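You operate a simulated robot arm through the tools that you are given. There is no shell and no other tool. Be economical: measure what you need, move in short steps, check, and stop when the job is done.

The job below is to be done with a simulated robot arm. You get a single attempt, and the scene is never put back.

JOB
Gauge the blue stack under the height dial and set the orange slider to its height.
Fine: leave the foot down on it.

It is judged by the outcome, as a careful person would: the job done as asked, and still so three seconds after it is handed in. It fails if anything else is knocked over, pushed out of place, dropped, spilled or broken.

ROBOT AND FRAMES
A 6-joint arm with a two-finger parallel gripper, fixed in place. Base frame: the origin is at the foot of the arm, x ahead of it, y to its left, z up; the work surface is at about z = 840. Units: mm, degrees, N and s.
With the tool pointing down near the work surface it reaches from about 240 to 640 mm from the base axis. Its first joint turns from -66.0 to 66.0 degrees. Payload 2.7 kg.
The tool frame sits at the grasp point between the pads (the TCP): z along the fingers, y along the line on which they close. The tips reach 23 mm beyond it. Largest opening 94 mm; finger width 38, thickness 10; the body of the gripper, 54 by 96 mm, starts 39 mm behind the TCP.
Orientation is that of the tool frame in the base frame, as a unit quaternion [x, y, z, w]. With the fingers straight down and closing along the base's y, the tool's x points along the base's -x, its y along +y and its z along -z.

CONTROLS
- The arm moves only by the tool step_arm. Its argument "commands" is a list of rows, each an object of numbers (a shift or turn left out is 0, a gripper value left out holds the last): "tx", "ty", "tz": the shift along the tool's x, y, z in mm; "ax", "ay", "az": the turn, a rotation vector about the tool's x, y, z in degrees; "gripper": the finger opening in mm, from 0 to 94. In form: [{"tx": .., "ty": .., "tz": .., "ax": .., "ay": .., "az": .., "gripper": ..}, ...]. A call has 1 to 8 rows; each row is the pose to reach, as a shift and turn from the pose commanded when the call began, along the tool's axes at that moment. Rows are played at 5 a second. More than 50 mm and 8.6 degrees between two rows, or a gripper value outside its range, and nothing of the call is played. A pose out of reach is approached as far as the arm can. The call stops where the force on the tool passes 40 N (or 10 N more than at its start, if that is more) or the arm is blocked; 0.2 s more then pass. The fingers move at their own pace (about 45 mm/s each) and stop on an object; they squeeze with about 44 N. The grip force told is the motor's: it shows also when the fingers shut on nothing. Time passes only in rows, and 0.2 s behind the last, so rows that repeat a pose let the fingers close. The reply holds the time, the measured pose of the TCP, the force on the tool along the base axes, the opening and the grip force, in the units named above and with some noise, with the torque about the TCP (base axes, N m) and any sound that the robot's microphone picked up, and new pictures: "pictures" is both (left out), scene, wrist or none.
- Cameras (640 x 400 px; columns grow to the right, rows downward): "scene" is fixed at [83.2, -433.3, 1438.6]; the picture's right is [0.78, -0.63, 0.00], its down [-0.23, -0.28, -0.93] and it looks along [0.59, 0.73, -0.36] (base axes); focal length 331 px, centre (320, 200). "wrist" rides on the gripper at [86, 16, -75] in the tool frame; the picture's right is [-0.18, 0.98, 0.00], its down [-0.58, -0.11, -0.81] and it looks along [-0.79, -0.15, 0.59] (tool axes); focal length 243 px, centre (320, 200). There is no depth. A picture from a camera that has moved, and an enlarged one, comes with that camera's place and axes in the base frame and with its lens. The place of the scene camera against the robot may be out by one fixed shift of up to 18 mm in any direction.
- zoom(camera, box): a new picture of the part [left, top, right, bottom] of that camera's present view, enlarged. No time passes.
- job_done(): hands the job in; it is judged then, once.

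Work in short steps. Places have to be worked out from the pictures, the camera data and where the tool is seen: move nearer, look again, correct. Check each grasp and each placing, and mend what went wrong. You have 120 turns and 200 pictures in all, those below and enlarged ones among them. Open the gripper and draw the arm clear of the work before you hand the job in, unless the task says otherwise; then end with one line.

The tools are called after "Request:" as name(argument=value, ...) on one line, values as JSON. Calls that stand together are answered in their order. step_arm: Moves the arm, as the interface text tells. Its arguments: {"type":"object","properties":{"commands":{"type":"array"},"pictures":{"type":"string","enum":["both","scene","wrist","none"]}},"required":["commands"]} The other tools are called the same way: zoom (camera, box) takes an enlarged picture of a part of a camera's view; job_done () hands the job in.

At the start:

```text
time_s: 0.0
tool_pos: [347.0, 85.4, 1246.2]
ee_rot: [-0.001, 1.0, 0.001, 0.001]
contact_force: [0.1, -0.4, 0.1]
torque: [0.03, -0.01, 0.02]
gripper_width: 94.0
grasp_force: 0.2
```

scene: 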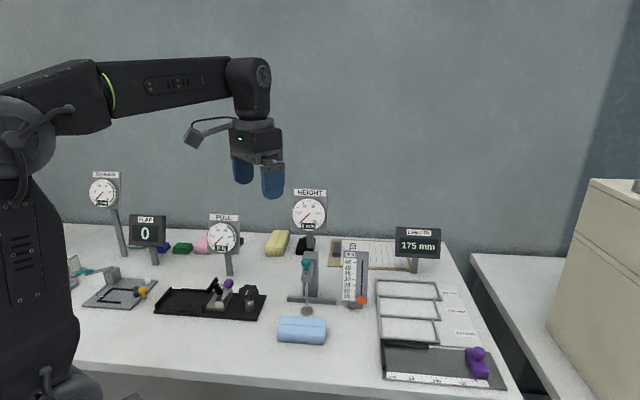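
wrist: 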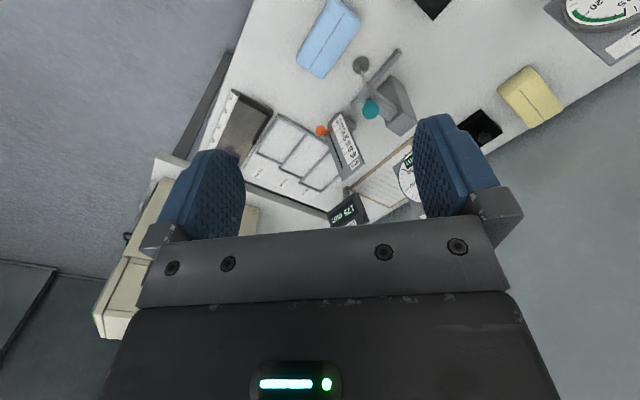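

I see a height gauge (foot with teal knob), a blue block at its front, and an orange slider on a scale. I zoom in for detail.

Request:
zoom(camera="scene", box=[260, 180, 400, 350])

Request:
zoom(camera="wrist", box=[270, 0, 470, 190])

```text
2.35 times, centred on (330, 265) of scene
camera zoom: at [83.2, -433.3, 1438.6], right [0.78, -0.63, 0.0], down [-0.23, -0.28, -0.93], along [0.59, 0.73, -0.36], focal length 778 px, centre (296, 47)
```

zoom: 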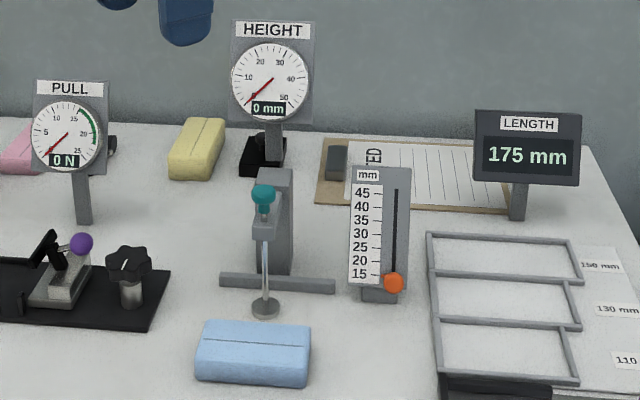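

```text
2.11 times, centred on (370, 95) of wrist
camera zoom: at [261.7, 101.1, 1320.7], right [0.18, 0.98, 0.0], down [0.58, -0.11, 0.81], along [0.79, -0.15, -0.59], focal length 511 px, centre (215, 421)
```

zoom: 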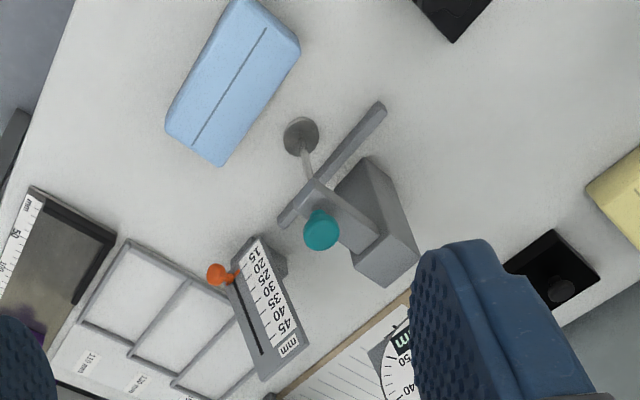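

I estimate the foot at about (490,135), the knob above it at z≈980, and the block centred near (430,80) lying about 45° along the fence bar. I move lower for a closer look.

Request:
step_arm(commands=[{"tz": 40}, {"tz": 80}, {"tz": 120}, {"tz": 150}, {"tz": 150}], pictures="wrist")

```text
time_s: 1.2
tool_pos: [347.7, 85.8, 1096.2]
ee_rot: [0.0, 1.0, 0.0, 0.0]
contact_force: [0.6, 0.0, -0.5]
torque: [0.03, 0.01, 0.01]
gripper_width: 93.9
grasp_force: 0.0
camera wrist: at [261.4, 101.2, 1169.8], right [0.18, 0.98, 0.0], down [0.58, -0.11, 0.81], along [0.79, -0.15, -0.59], focal length 243 px, centre (320, 200)
```

wrist: 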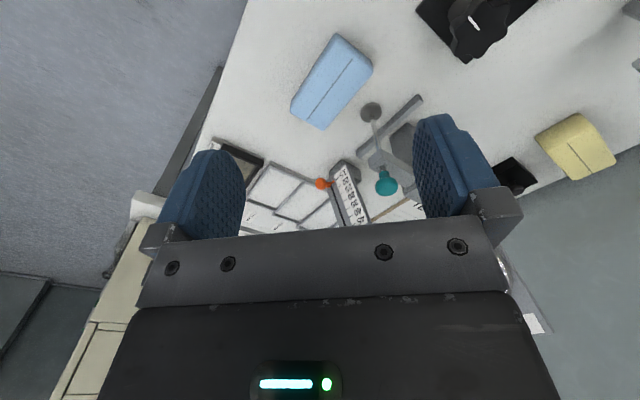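

Request:
zoom(camera="wrist", box=[280, 20, 440, 230])

```text
1.90 times, centred on (360, 125) of wrist
camera zoom: at [261.4, 101.2, 1169.8], right [0.18, 0.98, 0.0], down [0.58, -0.11, 0.81], along [0.79, -0.15, -0.59], focal length 462 px, centre (244, 343)
```

zoom: 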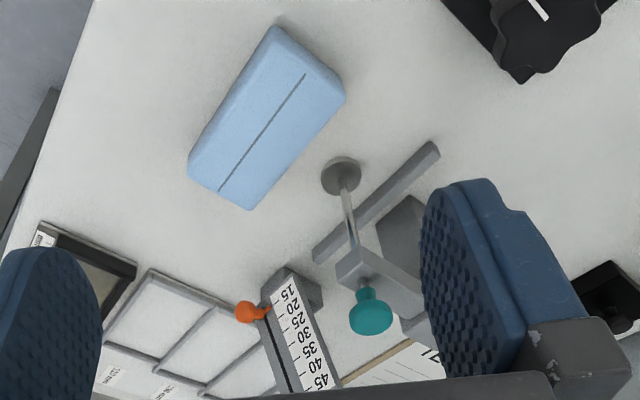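

The foot is at about (491,136) and the knob is straight above it at z≈983. I rotate the gripper -45° so it closes along the fence direction and hover above the knob.

Request:
step_arm(commands=[{"tx": -24, "ty": 8, "tz": 6, "az": -7.5, "gripper": 60}, {"tx": -48, "ty": 17, "tz": 12, "az": -15}, {"tx": -72, "ty": 25, "tz": 18, "az": -22.5}, {"tx": -96, "ty": 34, "tz": 24, "az": -30}, {"tx": -120, "ty": 42, "tz": 30, "az": -37.5}, {"tx": -143, "ty": 51, "tz": 30, "az": -45}, {"tx": -143, "ty": 51, "tz": 30, "az": -45}])

```text
time_s: 2.8
tool_pos: [491.0, 137.7, 1066.1]
ee_rot: [-0.384, 0.923, 0.001, 0.001]
contact_force: [-0.6, -0.6, 0.7]
torque: [0.01, 0.0, 0.01]
gripper_width: 60.1
grasp_force: 0.1
camera wrist: at [419.1, 86.0, 1140.4], right [-0.57, 0.82, 0.0], down [0.49, 0.33, 0.81], along [0.66, 0.46, -0.59], focal length 243 px, centre (320, 200)
```

scene: 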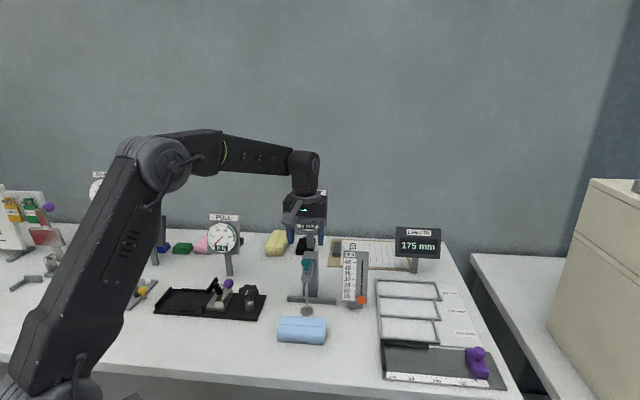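
wrist: 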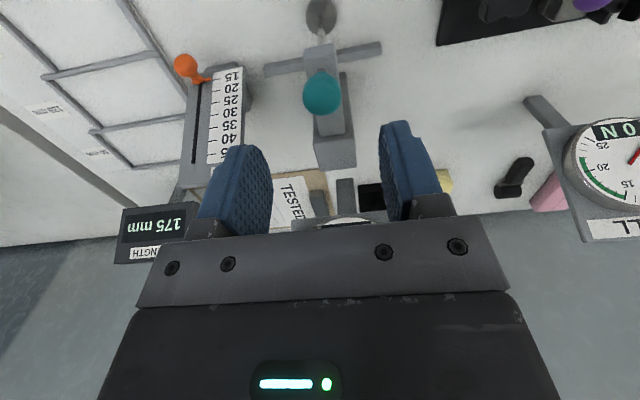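

The knob is centred between the fingers. I descend to TCP z≈990, with the tips just around the knob, and close.

Request:
step_arm(commands=[{"tz": 30}, {"tz": 55}, {"tz": 76}, {"tz": 76}], pictures="wrist")

Request:
zoom(camera="scene", box=[260, 180, 400, 350])

```text
time_s: 3.8
tool_pos: [491.4, 137.3, 989.8]
ee_rot: [-0.382, 0.924, 0.001, 0.0]
contact_force: [-0.9, -0.7, 0.1]
torque: [-0.02, 0.03, 0.01]
gripper_width: 59.9
grasp_force: 0.1
camera wrist: at [418.6, 86.8, 1063.8], right [-0.57, 0.82, 0.0], down [0.49, 0.33, 0.81], along [0.67, 0.46, -0.59], focal length 243 px, centre (320, 200)
```

wrist: 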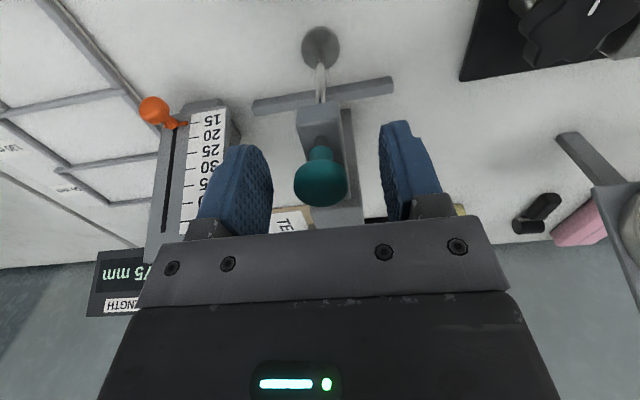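

```text
2.35 times, centred on (330, 265) of scene
camera zoom: at [83.2, -433.3, 1438.6], right [0.78, -0.63, 0.0], down [-0.23, -0.28, -0.93], along [0.59, 0.73, -0.36], focal length 778 px, centre (296, 47)
```

zoom: 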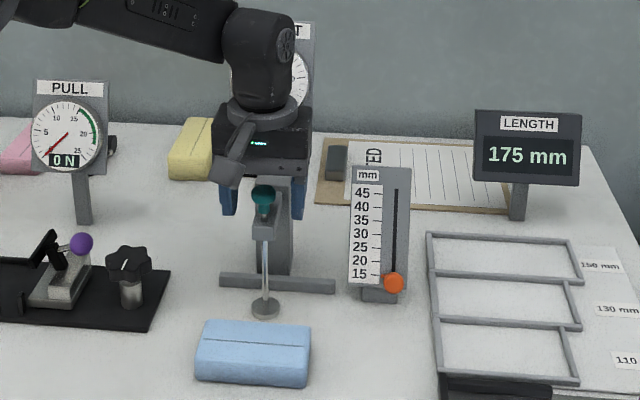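

The knob sits right at the TCP level, so I close the gripper on it.

Request:
step_arm(commands=[{"gripper": 30}, {"gripper": 10}, {"gripper": 10}, {"gripper": 10}], pictures="none")

```text
time_s: 4.8
tool_pos: [489.8, 136.5, 989.3]
ee_rot: [-0.383, 0.924, 0.001, 0.0]
contact_force: [-2.8, 2.8, 0.0]
torque: [0.03, -0.02, 0.01]
gripper_width: 25.0
grasp_force: 44.8
```

Gripped at 25 mm. I lift 25 mm first and watch the force.

Request:
step_arm(commands=[{"tz": -8}, {"tz": -16}, {"tz": -25}, {"tz": -25}], pictures="wrist")

Request:
zoom(camera="scene", box=[260, 180, 400, 350])

```text
time_s: 5.8
tool_pos: [490.9, 137.6, 1015.2]
ee_rot: [-0.383, 0.924, 0.0, 0.001]
contact_force: [0.1, 6.3, -0.2]
torque: [-0.16, 0.11, 0.03]
gripper_width: 24.8
grasp_force: 45.0
camera wrist: at [418.3, 87.0, 1089.5], right [-0.57, 0.82, 0.0], down [0.49, 0.33, 0.81], along [0.67, 0.46, -0.59], focal length 243 px, centre (320, 200)
```

wrist: 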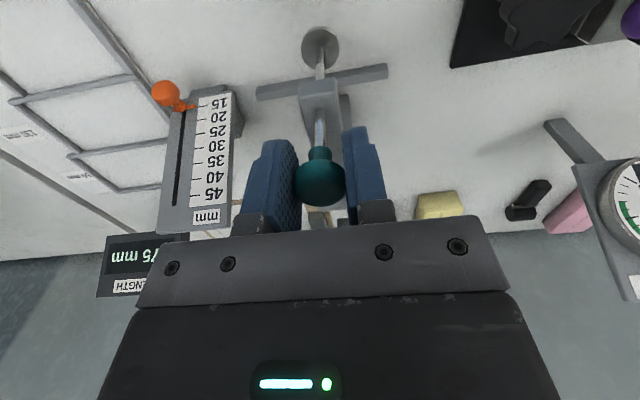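

```text
2.35 times, centred on (330, 265) of scene
camera zoom: at [83.2, -433.1, 1438.6], right [0.78, -0.63, 0.0], down [-0.23, -0.28, -0.93], along [0.59, 0.73, -0.36], focal length 778 px, centre (296, 47)
```

zoom: 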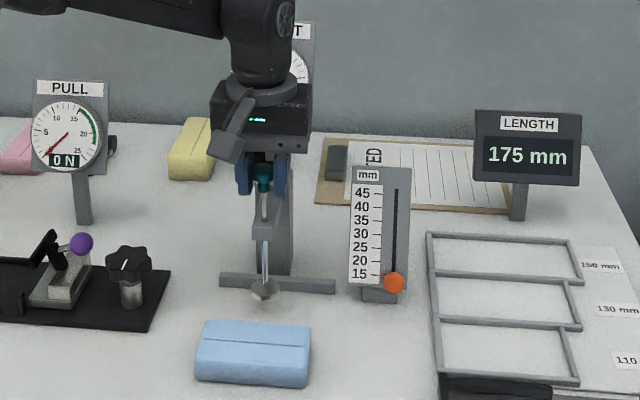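

The foot lifts freely. I raise it to about 52 mm total in small steps, then check.

Request:
step_arm(commands=[{"tz": -8}, {"tz": -16}, {"tz": -22}, {"tz": -27}, {"tz": -27}], pictures="none")

```text
time_s: 7.0
tool_pos: [490.8, 136.6, 1041.9]
ee_rot: [-0.383, 0.924, 0.001, 0.0]
contact_force: [-6.4, 3.2, 0.0]
torque: [0.05, -0.05, 0.01]
gripper_width: 24.8
grasp_force: 45.2
```

Now I open slightly to see whether the foot stays up.

Request:
step_arm(commands=[{"gripper": 32}, {"gripper": 36}, {"gripper": 36}], pictures="wrist")

Request:
zoom(camera="scene", box=[260, 180, 400, 350])

```text
time_s: 7.8
tool_pos: [491.3, 136.5, 1042.7]
ee_rot: [-0.383, 0.924, 0.0, 0.0]
contact_force: [0.1, -0.4, 0.1]
torque: [0.02, 0.01, 0.02]
gripper_width: 35.9
grasp_force: 0.0
camera wrist: at [418.8, 86.9, 1116.7], right [-0.57, 0.82, 0.0], down [0.49, 0.33, 0.81], along [0.67, 0.46, -0.59], focal length 243 px, centre (320, 200)
```

wrist: 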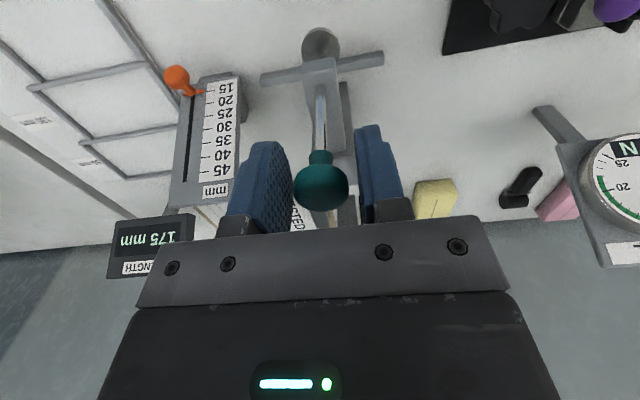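

```text
2.35 times, centred on (330, 265) of scene
camera zoom: at [83.2, -433.3, 1438.6], right [0.78, -0.63, 0.0], down [-0.23, -0.28, -0.93], along [0.59, 0.73, -0.36], focal length 778 px, centre (296, 47)
```

zoom: 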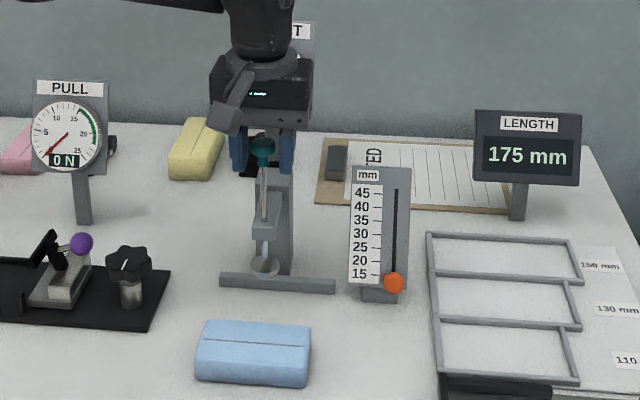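

The foot stays parked up by itself. I raise clear of the knob and draw back 145 mm along the tool x, so the camera looks at the block from the front.

Request:
step_arm(commands=[{"tz": -45, "gripper": 50}, {"tz": -50}, {"tx": 40, "tz": -50}, {"tx": 85, "tz": -50}, {"tx": 130, "tz": -40, "ty": 6}, {"tx": 150, "tz": 0, "ty": 6}, {"tx": 150, "tz": 40, "ty": 6}, {"tx": 150, "tz": 40, "ty": 6}])

```text
time_s: 9.6
tool_pos: [381.0, 34.1, 1002.3]
ee_rot: [-0.383, 0.924, 0.0, 0.0]
contact_force: [0.7, 0.8, 0.1]
torque: [0.03, -0.01, 0.04]
gripper_width: 49.8
grasp_force: 0.1
camera wrist: at [308.3, -16.0, 1076.4], right [-0.57, 0.82, 0.0], down [0.49, 0.33, 0.81], along [0.67, 0.46, -0.59], focal length 243 px, centre (320, 200)
```

scene: 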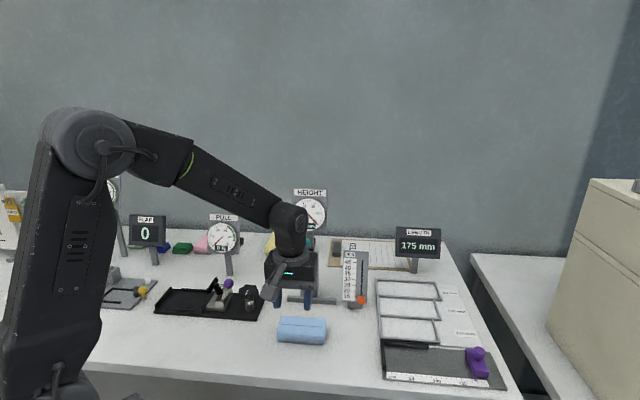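
wrist: 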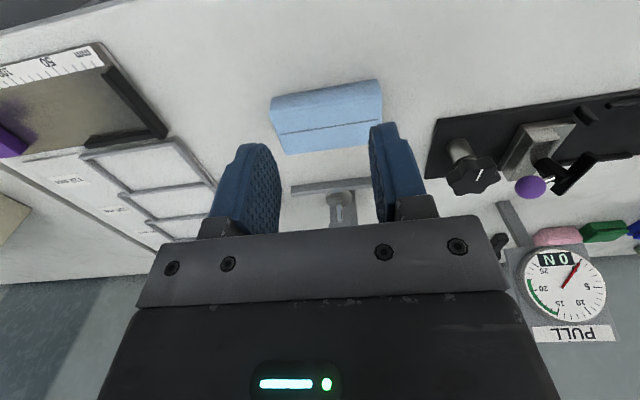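

Request:
zoom(camera="wrist", box=[250, 60, 400, 230])

Request:
zoom(camera="scene", box=[250, 180, 390, 350])

```text
2.35 times, centred on (325, 145) of wrist
camera zoom: at [308.3, -16.0, 1076.4], right [-0.57, 0.82, 0.0], down [0.49, 0.33, 0.81], along [0.67, 0.46, -0.59], focal length 571 px, centre (308, 329)
```

zoom: 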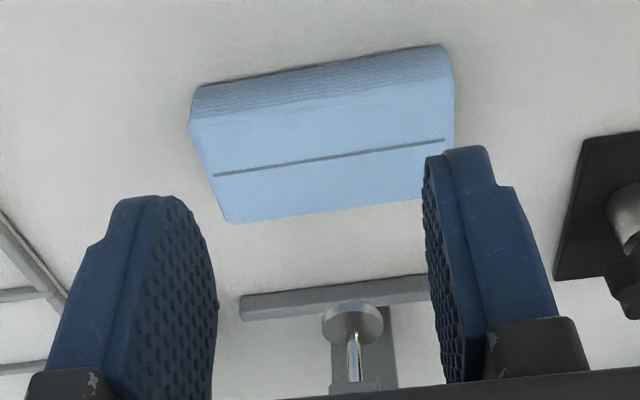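

```text
2.35 times, centred on (320, 265) of scene
camera zoom: at [83.2, -433.3, 1438.6], right [0.78, -0.63, 0.0], down [-0.23, -0.28, -0.93], along [0.59, 0.73, -0.36], focal length 778 px, centre (320, 47)
```

zoom: 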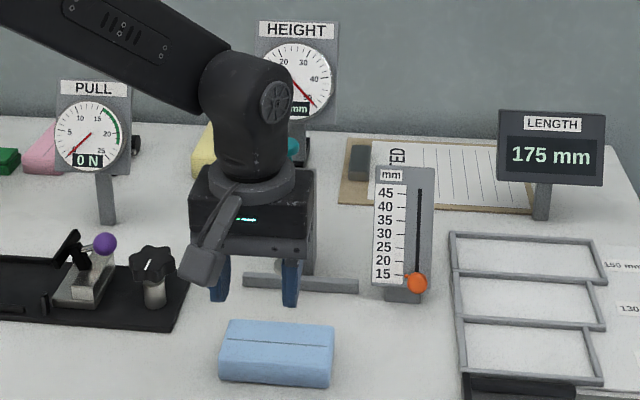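

It's a paper stack about 106×60×25 mm, with its front face about 106 mm before the foot axis and centred sideways. I lower the open fingers in front of it.

Request:
step_arm(commands=[{"ty": -5, "tz": 40}, {"ty": -5, "tz": 80}, {"ty": -5, "tz": 110}, {"ty": -5, "tz": 130}, {"ty": -5, "tz": 130}])

```text
time_s: 10.8
tool_pos: [384.9, 31.8, 872.7]
ee_rot: [-0.383, 0.924, 0.0, 0.0]
contact_force: [0.2, -1.0, -0.4]
torque: [-0.03, 0.01, 0.01]
gripper_width: 50.0
grasp_force: 0.1
camera wrist: at [312.8, -18.7, 946.1], right [-0.57, 0.82, 0.0], down [0.49, 0.33, 0.81], along [0.67, 0.46, -0.59], focal length 243 px, centre (320, 200)
```

scene: 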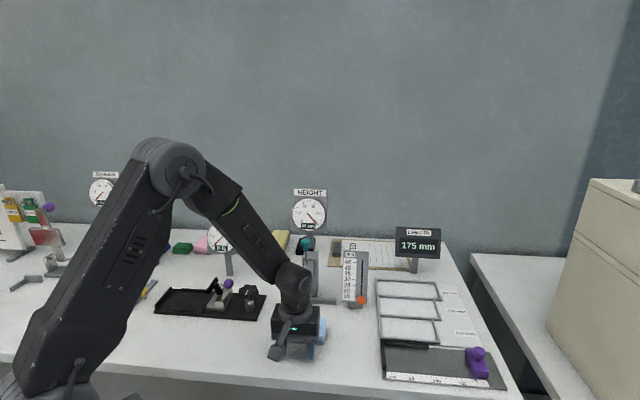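
wrist: 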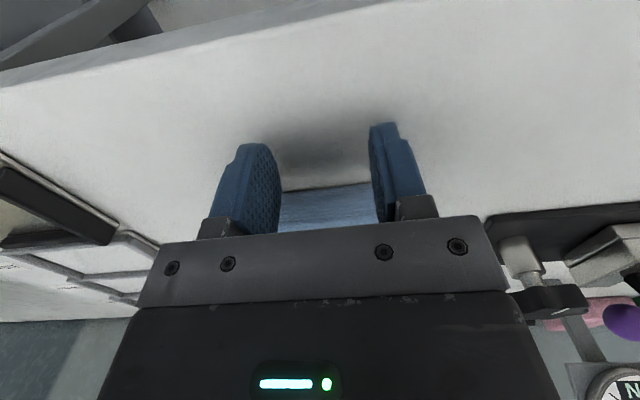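

The fingers are in front of the stack. I push along -x tool in steps to 90 mm and check.

Request:
step_arm(commands=[{"tx": -15}, {"tx": -28}, {"tx": -40}, {"tx": -52}, {"tx": -64}, {"tx": -76}, {"tx": -88}, {"tx": -88}])

Request:
zoom(camera="scene", box=[250, 180, 390, 350])

```text
time_s: 12.6
tool_pos: [445.5, 94.6, 872.1]
ee_rot: [-0.382, 0.924, 0.0, 0.0]
contact_force: [0.4, 0.1, 0.3]
torque: [0.0, -0.01, -0.02]
gripper_width: 50.0
grasp_force: 0.1
camera wrist: at [373.9, 43.7, 946.4], right [-0.57, 0.82, 0.0], down [0.49, 0.33, 0.81], along [0.67, 0.46, -0.59], focal length 243 px, centre (320, 200)
```

scene: 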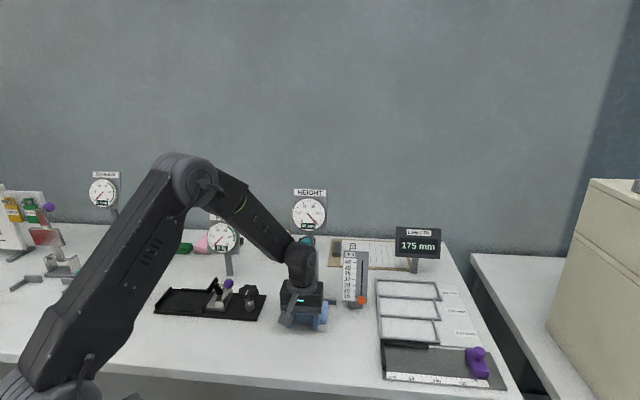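
wrist: 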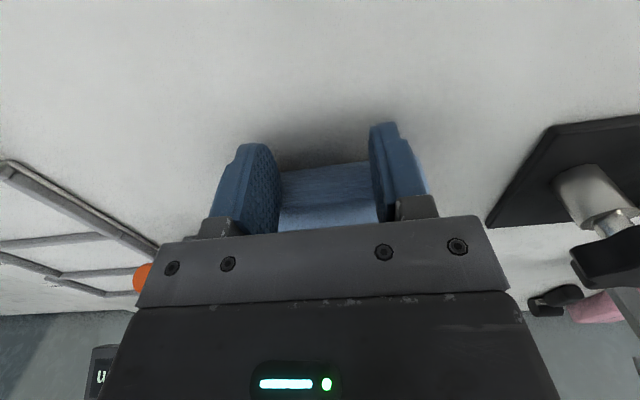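

```text
2.35 times, centred on (320, 265) of scene
camera zoom: at [83.2, -433.3, 1438.6], right [0.78, -0.63, 0.0], down [-0.23, -0.28, -0.93], along [0.59, 0.73, -0.36], focal length 778 px, centre (320, 47)
```

zoom: 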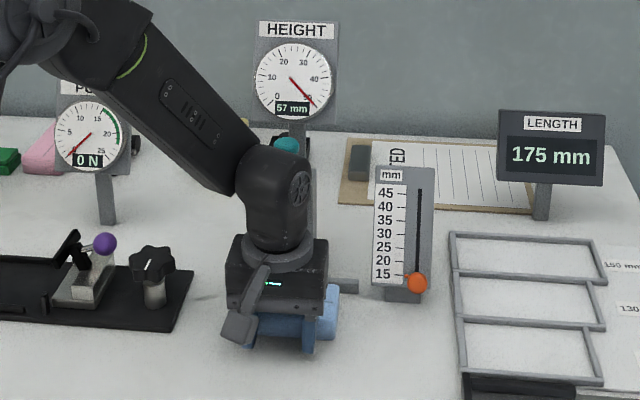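

The stack moved squarely, and the dial now reads 57 mm with the foot raised. I push the last ~14 mm.

Request:
step_arm(commands=[{"tx": -5}, {"tx": -10}, {"tx": -14}, {"tx": -14}])

```text
time_s: 13.1
tool_pos: [447.3, 96.0, 872.2]
ee_rot: [-0.382, 0.924, 0.002, -0.006]
contact_force: [-11.0, -7.8, 4.8]
torque: [0.82, -0.98, 0.24]
gripper_width: 50.1
grasp_force: 0.0
stopped in row 2: the force on the tool passed its limit at 51 N (the readings are from after the stop); the commanded pose is now the measured one
camera wrist: at [376.2, 45.6, 947.2], right [-0.56, 0.83, 0.0], down [0.5, 0.34, 0.8], along [0.66, 0.45, -0.6], focal length 243 px, centre (320, 200)
```

scene: 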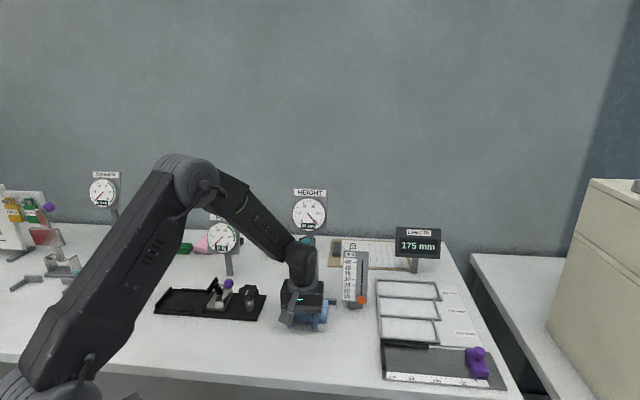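
wrist: 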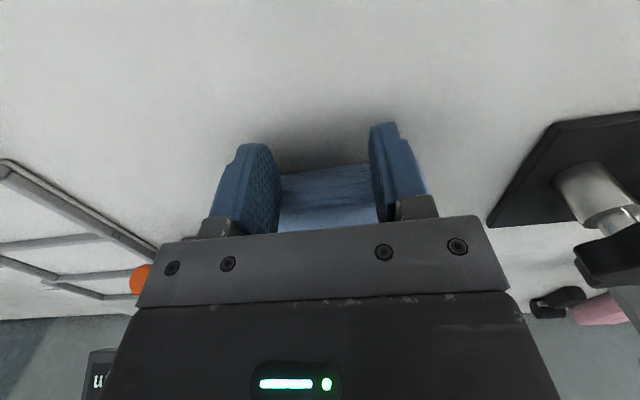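

The torque shows the contact was about 100 mm above the TCP: the wrist met the gauge's bracket, not the stack meeting the fence. I back off and inspect the gauge.

Request:
step_arm(commands=[{"tx": 10}, {"tx": 30}, {"tx": 60}, {"tx": 80, "tz": -30}, {"tx": 90, "tz": -70}, {"tx": 90, "tz": -110}, {"tx": 90, "tz": -130}, {"tx": 90, "tz": -130}])

Request:
zoom(camera="scene", box=[250, 180, 390, 350])

Request:
zoom(camera="wrist", box=[230, 60, 400, 230])

```text
time_s: 14.9
tool_pos: [385.5, 32.7, 1002.6]
ee_rot: [-0.382, 0.924, 0.001, -0.005]
contact_force: [0.1, 0.4, 0.6]
torque: [-0.03, 0.0, -0.02]
gripper_width: 50.0
grasp_force: 0.1
camera wrist: at [314.3, -17.3, 1077.7], right [-0.56, 0.83, 0.0], down [0.5, 0.34, 0.8], along [0.66, 0.45, -0.6], focal length 243 px, centre (320, 200)
```

scene: 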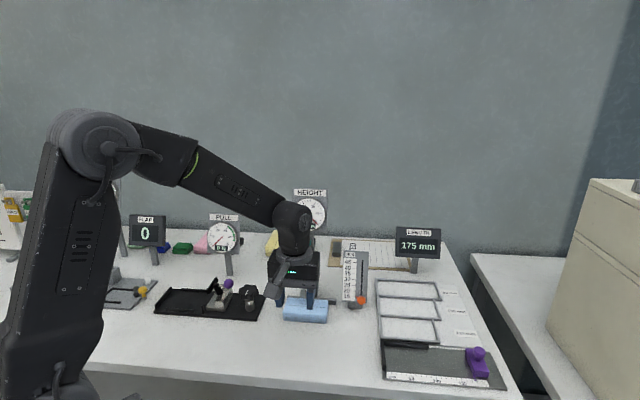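
wrist: 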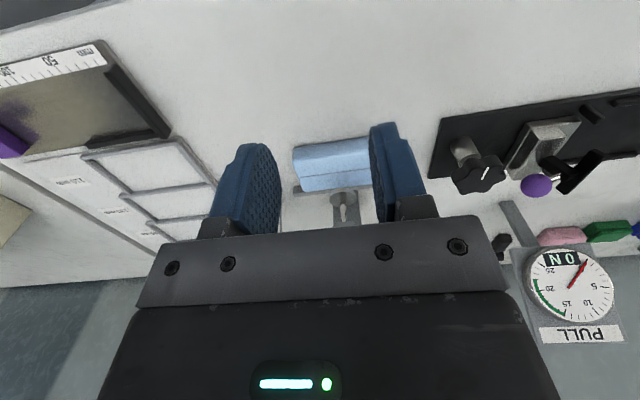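

```text
2.35 times, centred on (320, 265) of scene
camera zoom: at [83.2, -433.3, 1438.6], right [0.78, -0.63, 0.0], down [-0.23, -0.28, -0.93], along [0.59, 0.73, -0.36], focal length 778 px, centre (320, 47)
```

zoom: 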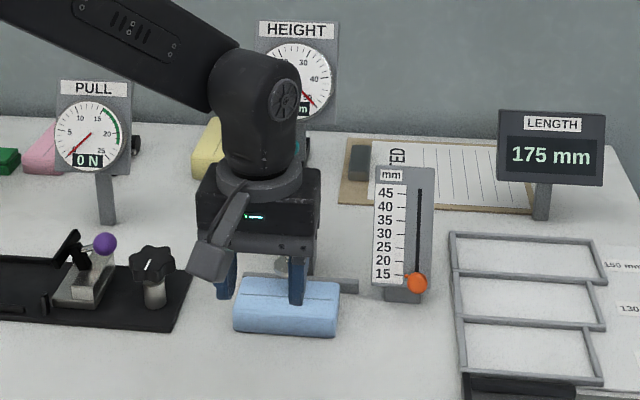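

```text
2.35 times, centred on (315, 145) of wrist
camera zoom: at [314.3, -17.3, 1077.7], right [-0.56, 0.83, 0.0], down [0.5, 0.34, 0.8], along [0.66, 0.45, -0.6], focal length 571 px, centre (332, 329)
```

zoom: 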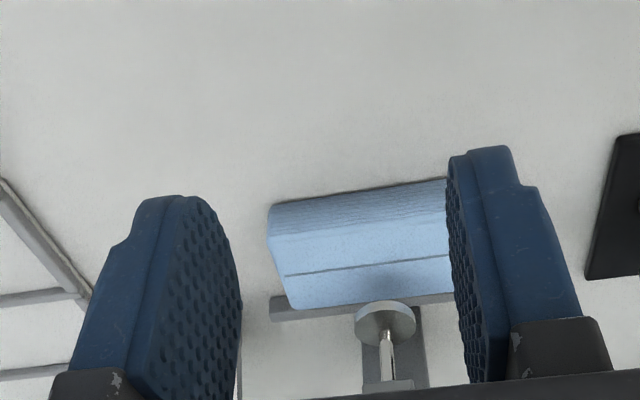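

The gauge is intact, and the stack spans about -38 to +22 mm around the foot axis, so the foot (radius ~15 mm) will land fully on it. I go up and over to the knob again.

Request:
step_arm(commands=[{"tz": -48, "gripper": 60}, {"tz": -90}, {"tz": -115, "tx": -30}, {"tz": -115, "tx": -75}, {"tz": -115, "tx": -120}, {"tz": -115, "tx": -148, "ty": -1}, {"tz": -115, "tx": -148, "ty": -1}])

```text
time_s: 16.5
tool_pos: [494.1, 137.2, 1115.5]
ee_rot: [-0.383, 0.924, 0.001, -0.004]
contact_force: [-0.3, 0.1, 0.4]
torque: [0.0, -0.05, 0.0]
gripper_width: 60.0
grasp_force: 0.0
camera wrist: at [421.8, 87.8, 1190.5], right [-0.56, 0.83, 0.0], down [0.5, 0.34, 0.8], along [0.66, 0.45, -0.6], focal length 243 px, centre (320, 200)
```

scene: 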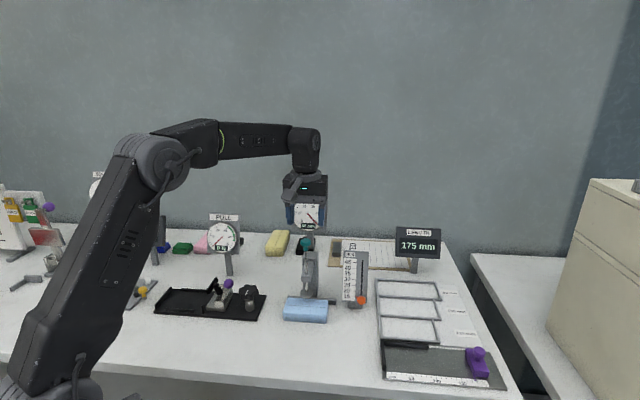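
wrist: 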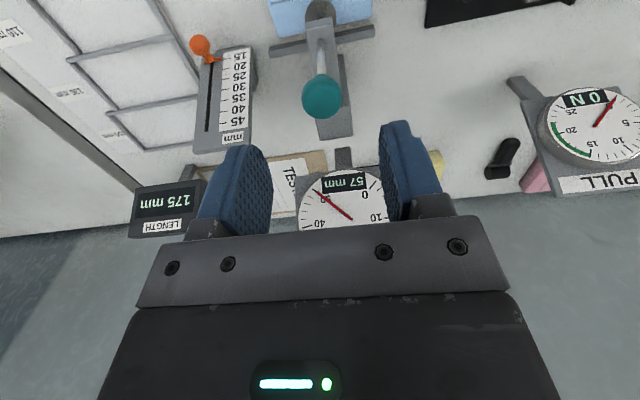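

The knob is centred again. I descend 72 mm and close on it.

Request:
step_arm(commands=[{"tx": 2, "tz": 30}, {"tx": 2, "tz": 55}, {"tx": 2, "tz": 72}, {"tx": 2, "tz": 72, "gripper": 30}, {"tx": 2, "tz": 72, "gripper": 12}, {"tx": 2, "tz": 72, "gripper": 12}, {"tx": 2, "tz": 72, "gripper": 12}], pictures="wrist")

```text
time_s: 18.1
tool_pos: [491.2, 137.9, 1042.9]
ee_rot: [-0.383, 0.924, 0.001, -0.006]
contact_force: [-12.7, 8.2, -0.1]
torque: [-0.08, 0.02, 0.05]
gripper_width: 25.0
grasp_force: 45.1
camera wrist: at [418.6, 86.6, 1119.1], right [-0.56, 0.83, 0.01], down [0.5, 0.34, 0.8], along [0.66, 0.45, -0.6], focal length 243 px, centre (320, 200)
```

wrist: 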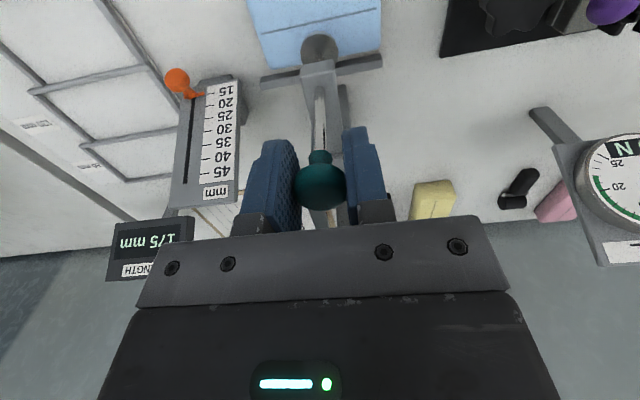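

Gripped. I lower 22 mm, then feel for contact.

Request:
step_arm(commands=[{"tz": 8}, {"tz": 15}, {"tz": 22}, {"tz": 22}])

Request:
zoom(camera="scene", box=[250, 180, 390, 350])

```text
time_s: 19.1
tool_pos: [490.6, 136.8, 1021.5]
ee_rot: [-0.383, 0.924, 0.001, -0.005]
contact_force: [-13.8, 18.9, -0.6]
torque: [-0.34, 0.13, 0.02]
gripper_width: 25.1
grasp_force: 45.1
camera wrist: at [418.5, 86.6, 1096.8], right [-0.56, 0.82, 0.01], down [0.5, 0.34, 0.8], along [0.66, 0.46, -0.6], focal length 243 px, centre (320, 200)
```

scene: 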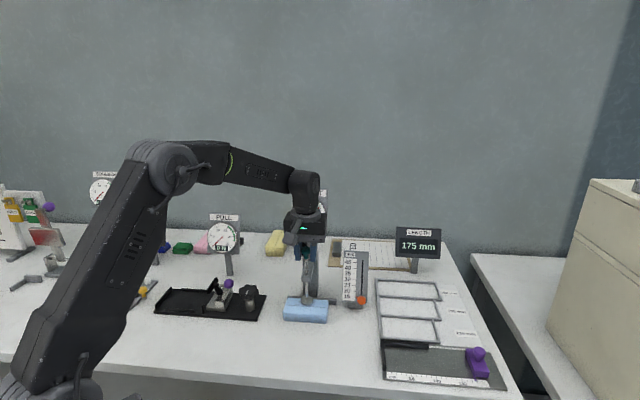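
wrist: 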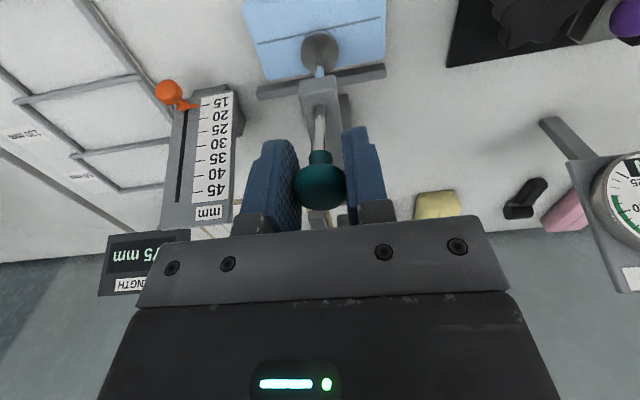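

```text
2.35 times, centred on (320, 265) of scene
camera zoom: at [82.8, -432.7, 1438.8], right [0.78, -0.63, 0.0], down [-0.23, -0.28, -0.93], along [0.59, 0.73, -0.36], focal length 778 px, centre (320, 47)
```

zoom: 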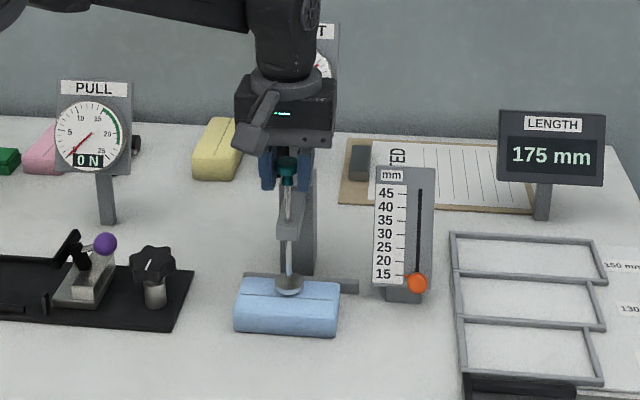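

The foot is close above the stack. There is a sideways load of about 20 N, so I relieve it by 1 mm and lower in small steps.

Request:
step_arm(commands=[{"ty": 1, "tz": 1}, {"ty": 1, "tz": 2}, {"ty": 1, "tz": 3}, {"ty": 1, "tz": 3}], pictures="none")

```text
time_s: 20.1
tool_pos: [489.6, 135.5, 1019.2]
ee_rot: [-0.382, 0.924, 0.001, -0.005]
contact_force: [-7.4, 15.7, -0.4]
torque: [0.18, -0.39, 0.01]
gripper_width: 25.0
grasp_force: 44.8
```

Request:
step_arm(commands=[{"ty": 1, "tz": 1}, {"ty": 1, "tz": 2}, {"ty": 1, "tz": 3}, {"ty": 1, "tz": 3}], pictures="wrist")

```text
time_s: 21.1
tool_pos: [490.0, 137.8, 1016.3]
ee_rot: [-0.382, 0.924, 0.0, -0.004]
contact_force: [10.1, 9.2, 0.2]
torque: [-0.14, 0.02, 0.0]
gripper_width: 25.0
grasp_force: 44.9
camera wrist: at [418.1, 86.8, 1091.7], right [-0.56, 0.83, 0.0], down [0.49, 0.34, 0.8], along [0.66, 0.45, -0.6], focal length 243 px, centre (320, 200)
```

wrist: 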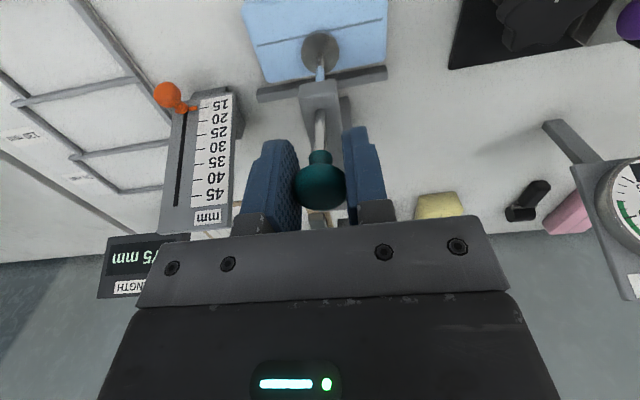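

No vertical contact force yet, so I continue in 1 mm steps.

Request:
step_arm(commands=[{"tz": 1}, {"tz": 1}, {"tz": 2}, {"tz": 2}, {"tz": 3}, {"tz": 3}], pictures="none")

```text
time_s: 22.5
tool_pos: [490.3, 137.4, 1016.6]
ee_rot: [-0.382, 0.924, 0.0, -0.002]
contact_force: [6.1, 0.0, 27.6]
torque: [-0.33, 0.25, 0.06]
gripper_width: 25.1
grasp_force: 44.8
```

Contact: 27 N upward at z≈1016.5. I relieve most of the press, open, and then withdraw upward to read the dial.

Request:
step_arm(commands=[{"tz": -2.0}, {"tz": -2.0}, {"tz": -2.0, "gripper": 40}, {"tz": -2.0, "gripper": 60}, {"tz": -2.0, "gripper": 60}], pictures="none")

```text
time_s: 23.7
tool_pos: [489.0, 136.7, 1015.3]
ee_rot: [-0.383, 0.924, 0.001, -0.006]
contact_force: [1.2, -0.4, 0.5]
torque: [-0.02, -0.01, 0.02]
gripper_width: 59.7
grasp_force: 0.1
```

Request:
step_arm(commands=[{"tz": -40}, {"tz": -80}, {"tz": -110}, {"tz": -110, "tx": 20}, {"tz": -110, "tx": 20}], pictures="wrist")

Request:
zoom(camera="wrist", box=[180, 0, 400, 240])

Request:
zoom(camera="scene", box=[280, 180, 380, 310])

```text
time_s: 24.9
tool_pos: [476.5, 123.0, 1125.7]
ee_rot: [-0.381, 0.924, 0.001, -0.005]
contact_force: [0.8, 0.0, -0.7]
torque: [-0.02, -0.01, 0.01]
gripper_width: 60.0
grasp_force: 0.1
camera wrist: at [404.7, 72.8, 1200.5], right [-0.56, 0.83, 0.0], down [0.5, 0.34, 0.8], along [0.66, 0.45, -0.6], focal length 243 px, centre (320, 200)
```

wrist: 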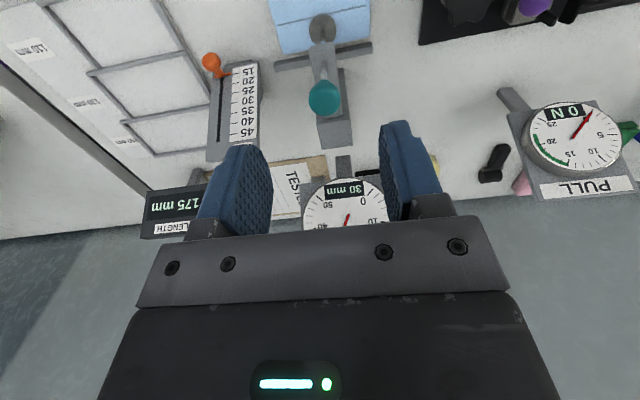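

```text
1.67 times, centred on (290, 120) of wrist
camera zoom: at [404.7, 72.8, 1200.5], right [-0.56, 0.83, 0.0], down [0.5, 0.34, 0.8], along [0.66, 0.45, -0.6], focal length 404 px, centre (370, 333)
```

zoom: 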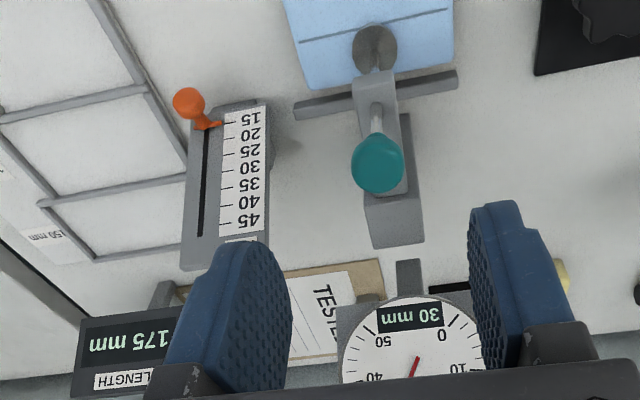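

```text
3.08 times, centred on (330, 245) of scene
camera zoom: at [83.2, -433.3, 1438.6], right [0.78, -0.63, 0.0], down [-0.23, -0.28, -0.93], along [0.59, 0.73, -0.36], focal length 1017 px, centre (289, 62)
```

zoom: 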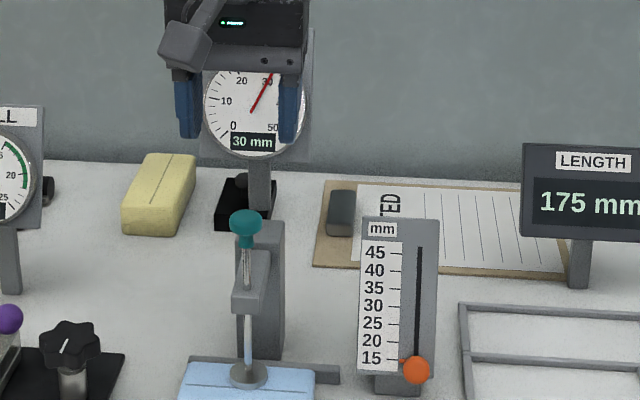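

Request:
zoom(camera="scene", box=[290, 195, 330, 235])

Request:
zoom(camera="scene", box=[335, 240, 385, 315])

Request:
zoom(camera="wrist", box=[195, 35, 275, 165])

```text
10.00 times, centred on (310, 215) of scene
camera zoom: at [83.2, -433.3, 1438.6], right [0.78, -0.63, 0.0], down [-0.23, -0.28, -0.93], along [0.59, 0.73, -0.36], focal length 3306 px, centre (420, 50)
```

zoom: 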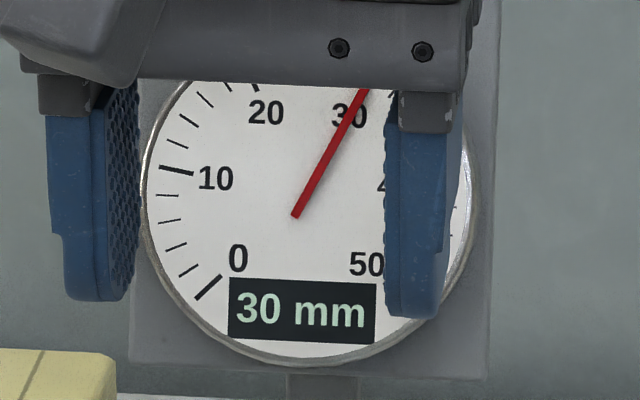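

```text
5.33 times, centred on (360, 278) of scene
camera zoom: at [83.2, -433.3, 1438.6], right [0.78, -0.63, 0.0], down [-0.23, -0.28, -0.93], along [0.59, 0.73, -0.36], focal length 1763 px, centre (107, -213)
```

zoom: 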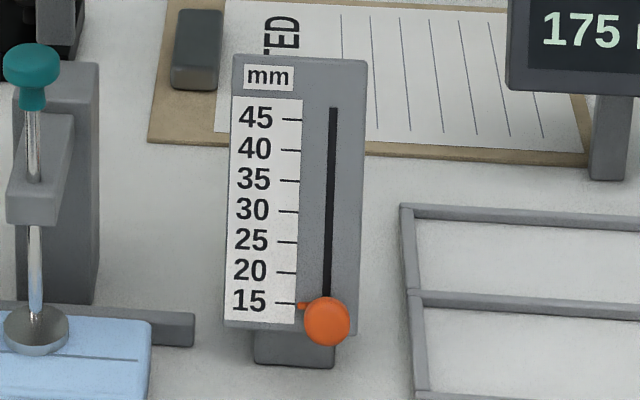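

```text
3.08 times, centred on (235, 100) of wrist
camera zoom: at [404.7, 72.8, 1200.5], right [-0.56, 0.83, 0.0], down [0.5, 0.34, 0.8], along [0.66, 0.45, -0.6], focal length 746 px, centre (582, 508)
```

zoom: 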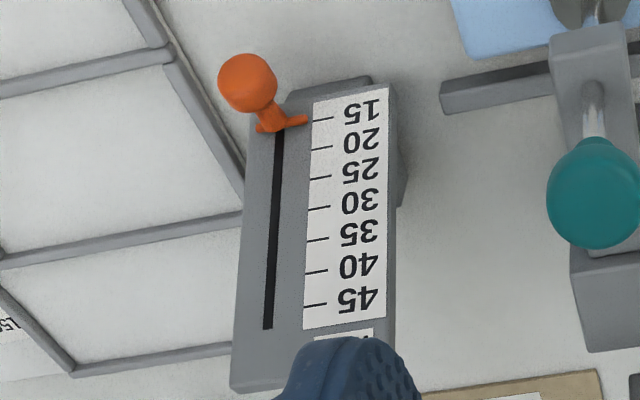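

The dial reads 30 mm with the foot on the stack. The slider ball is at roughly (590,38,886), on a scale tilted back about 15° with ~3.3 mm travel per unit. I move above it and look.

Request:
step_arm(commands=[{"ty": -45}, {"ty": -90, "tx": -5}, {"ty": -135, "tx": -10}, {"ty": -141, "tx": -13, "tz": 40}, {"ty": -141, "tx": -13, "tz": 85}, {"ty": -141, "tx": -13, "tz": 120}, {"ty": -141, "tx": -13, "tz": 120}])

```text
time_s: 26.5
tool_pos: [584.5, 31.0, 1004.2]
ee_rot: [-0.383, 0.924, 0.001, -0.004]
contact_force: [-0.2, -0.4, 0.1]
torque: [0.02, 0.0, 0.02]
gripper_width: 60.1
grasp_force: 0.1
camera wrist: at [512.3, -18.8, 1078.8], right [-0.56, 0.83, 0.0], down [0.5, 0.34, 0.8], along [0.66, 0.45, -0.6], focal length 243 px, centre (320, 200)
```

scene: 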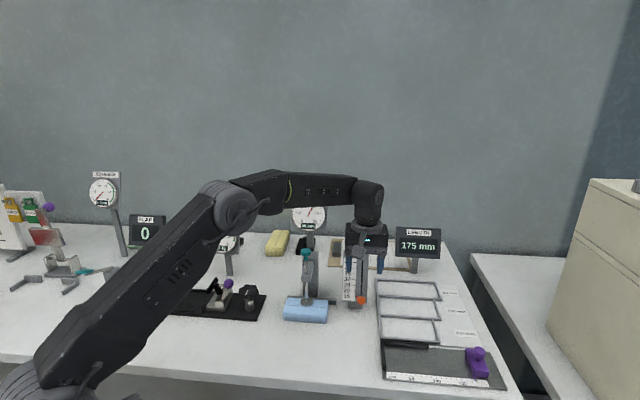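
wrist: 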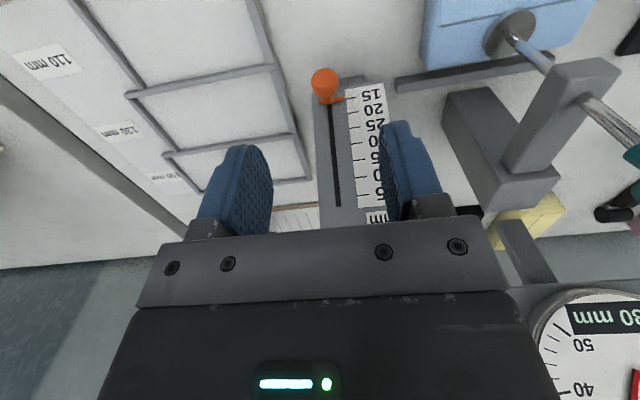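

The ball projects to (590,39), consistent with my estimate. I align and descend most of the way, then look.

Request:
step_arm(commands=[{"ty": 2, "tx": -4, "tz": 30}, {"ty": 2, "tx": -4, "tz": 60}, {"ty": 2, "tx": -4, "tz": 80}, {"ty": 2, "tx": -4, "tz": 80}])

Request:
zoom(camera="scene", box=[320, 210, 410, 320])

```text
time_s: 27.5
tool_pos: [584.0, 35.2, 923.5]
ee_rot: [-0.383, 0.924, 0.001, -0.005]
contact_force: [0.2, -0.2, -0.7]
torque: [0.0, -0.06, -0.02]
gripper_width: 59.8
grasp_force: 0.1
camera wrist: at [512.6, -14.2, 999.2], right [-0.56, 0.83, 0.0], down [0.5, 0.34, 0.8], along [0.66, 0.45, -0.6], focal length 243 px, centre (320, 200)
```

scene: 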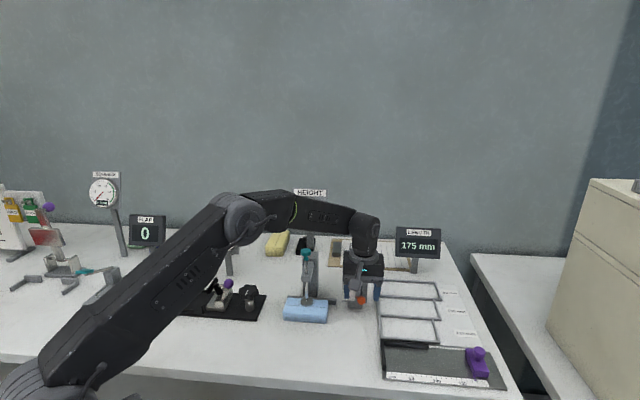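
wrist: 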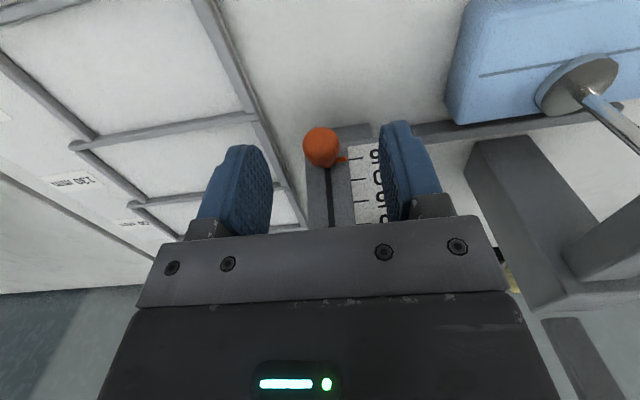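

```text
3.64 times, centred on (365, 265) of scene
camera zoom: at [83.2, -433.3, 1438.6], right [0.78, -0.63, 0.0], down [-0.23, -0.28, -0.93], along [0.59, 0.73, -0.36], focal length 1202 px, centre (156, -36)
```

zoom: 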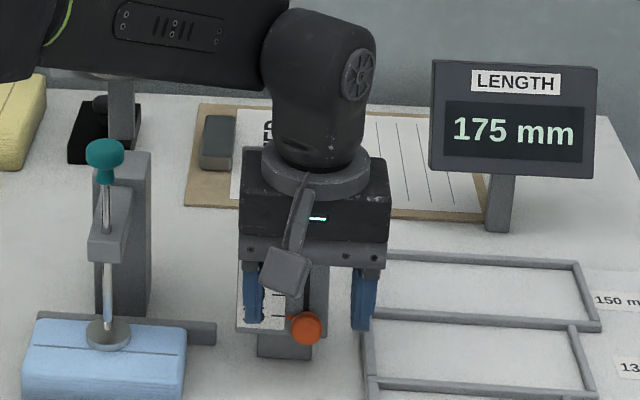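

The ball is between the fingers at about (590,39,889). I descend 32 mm and check before closing.

Request:
step_arm(commands=[{"tx": -2, "tz": 15}, {"tx": -3, "tz": 32}, {"tx": -3, "tz": 32}], pictures="wrist")

```text
time_s: 28.3
tool_pos: [585.4, 37.9, 891.5]
ee_rot: [-0.382, 0.924, 0.001, -0.005]
contact_force: [-0.5, -0.1, -1.0]
torque: [0.03, -0.05, -0.02]
gripper_width: 59.7
grasp_force: 0.0
camera wrist: at [514.0, -11.8, 967.2], right [-0.56, 0.83, 0.0], down [0.5, 0.34, 0.8], along [0.66, 0.45, -0.6], focal length 243 px, centre (320, 200)
```

wrist: 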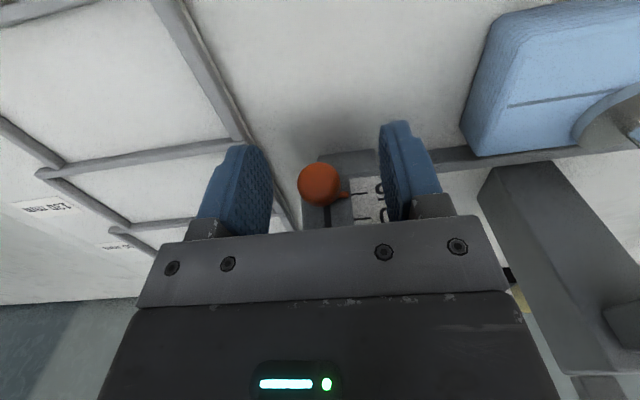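

The ball is at the TCP, so I close.

Request:
step_arm(commands=[{"gripper": 35}, {"gripper": 10}, {"gripper": 10}, {"gripper": 10}], pictures="none")

```text
time_s: 29.3
tool_pos: [588.2, 36.4, 892.2]
ee_rot: [-0.382, 0.924, -0.001, -0.004]
contact_force: [13.2, -8.6, -1.9]
torque: [0.01, -0.1, 0.01]
gripper_width: 20.5
grasp_force: 45.0
```

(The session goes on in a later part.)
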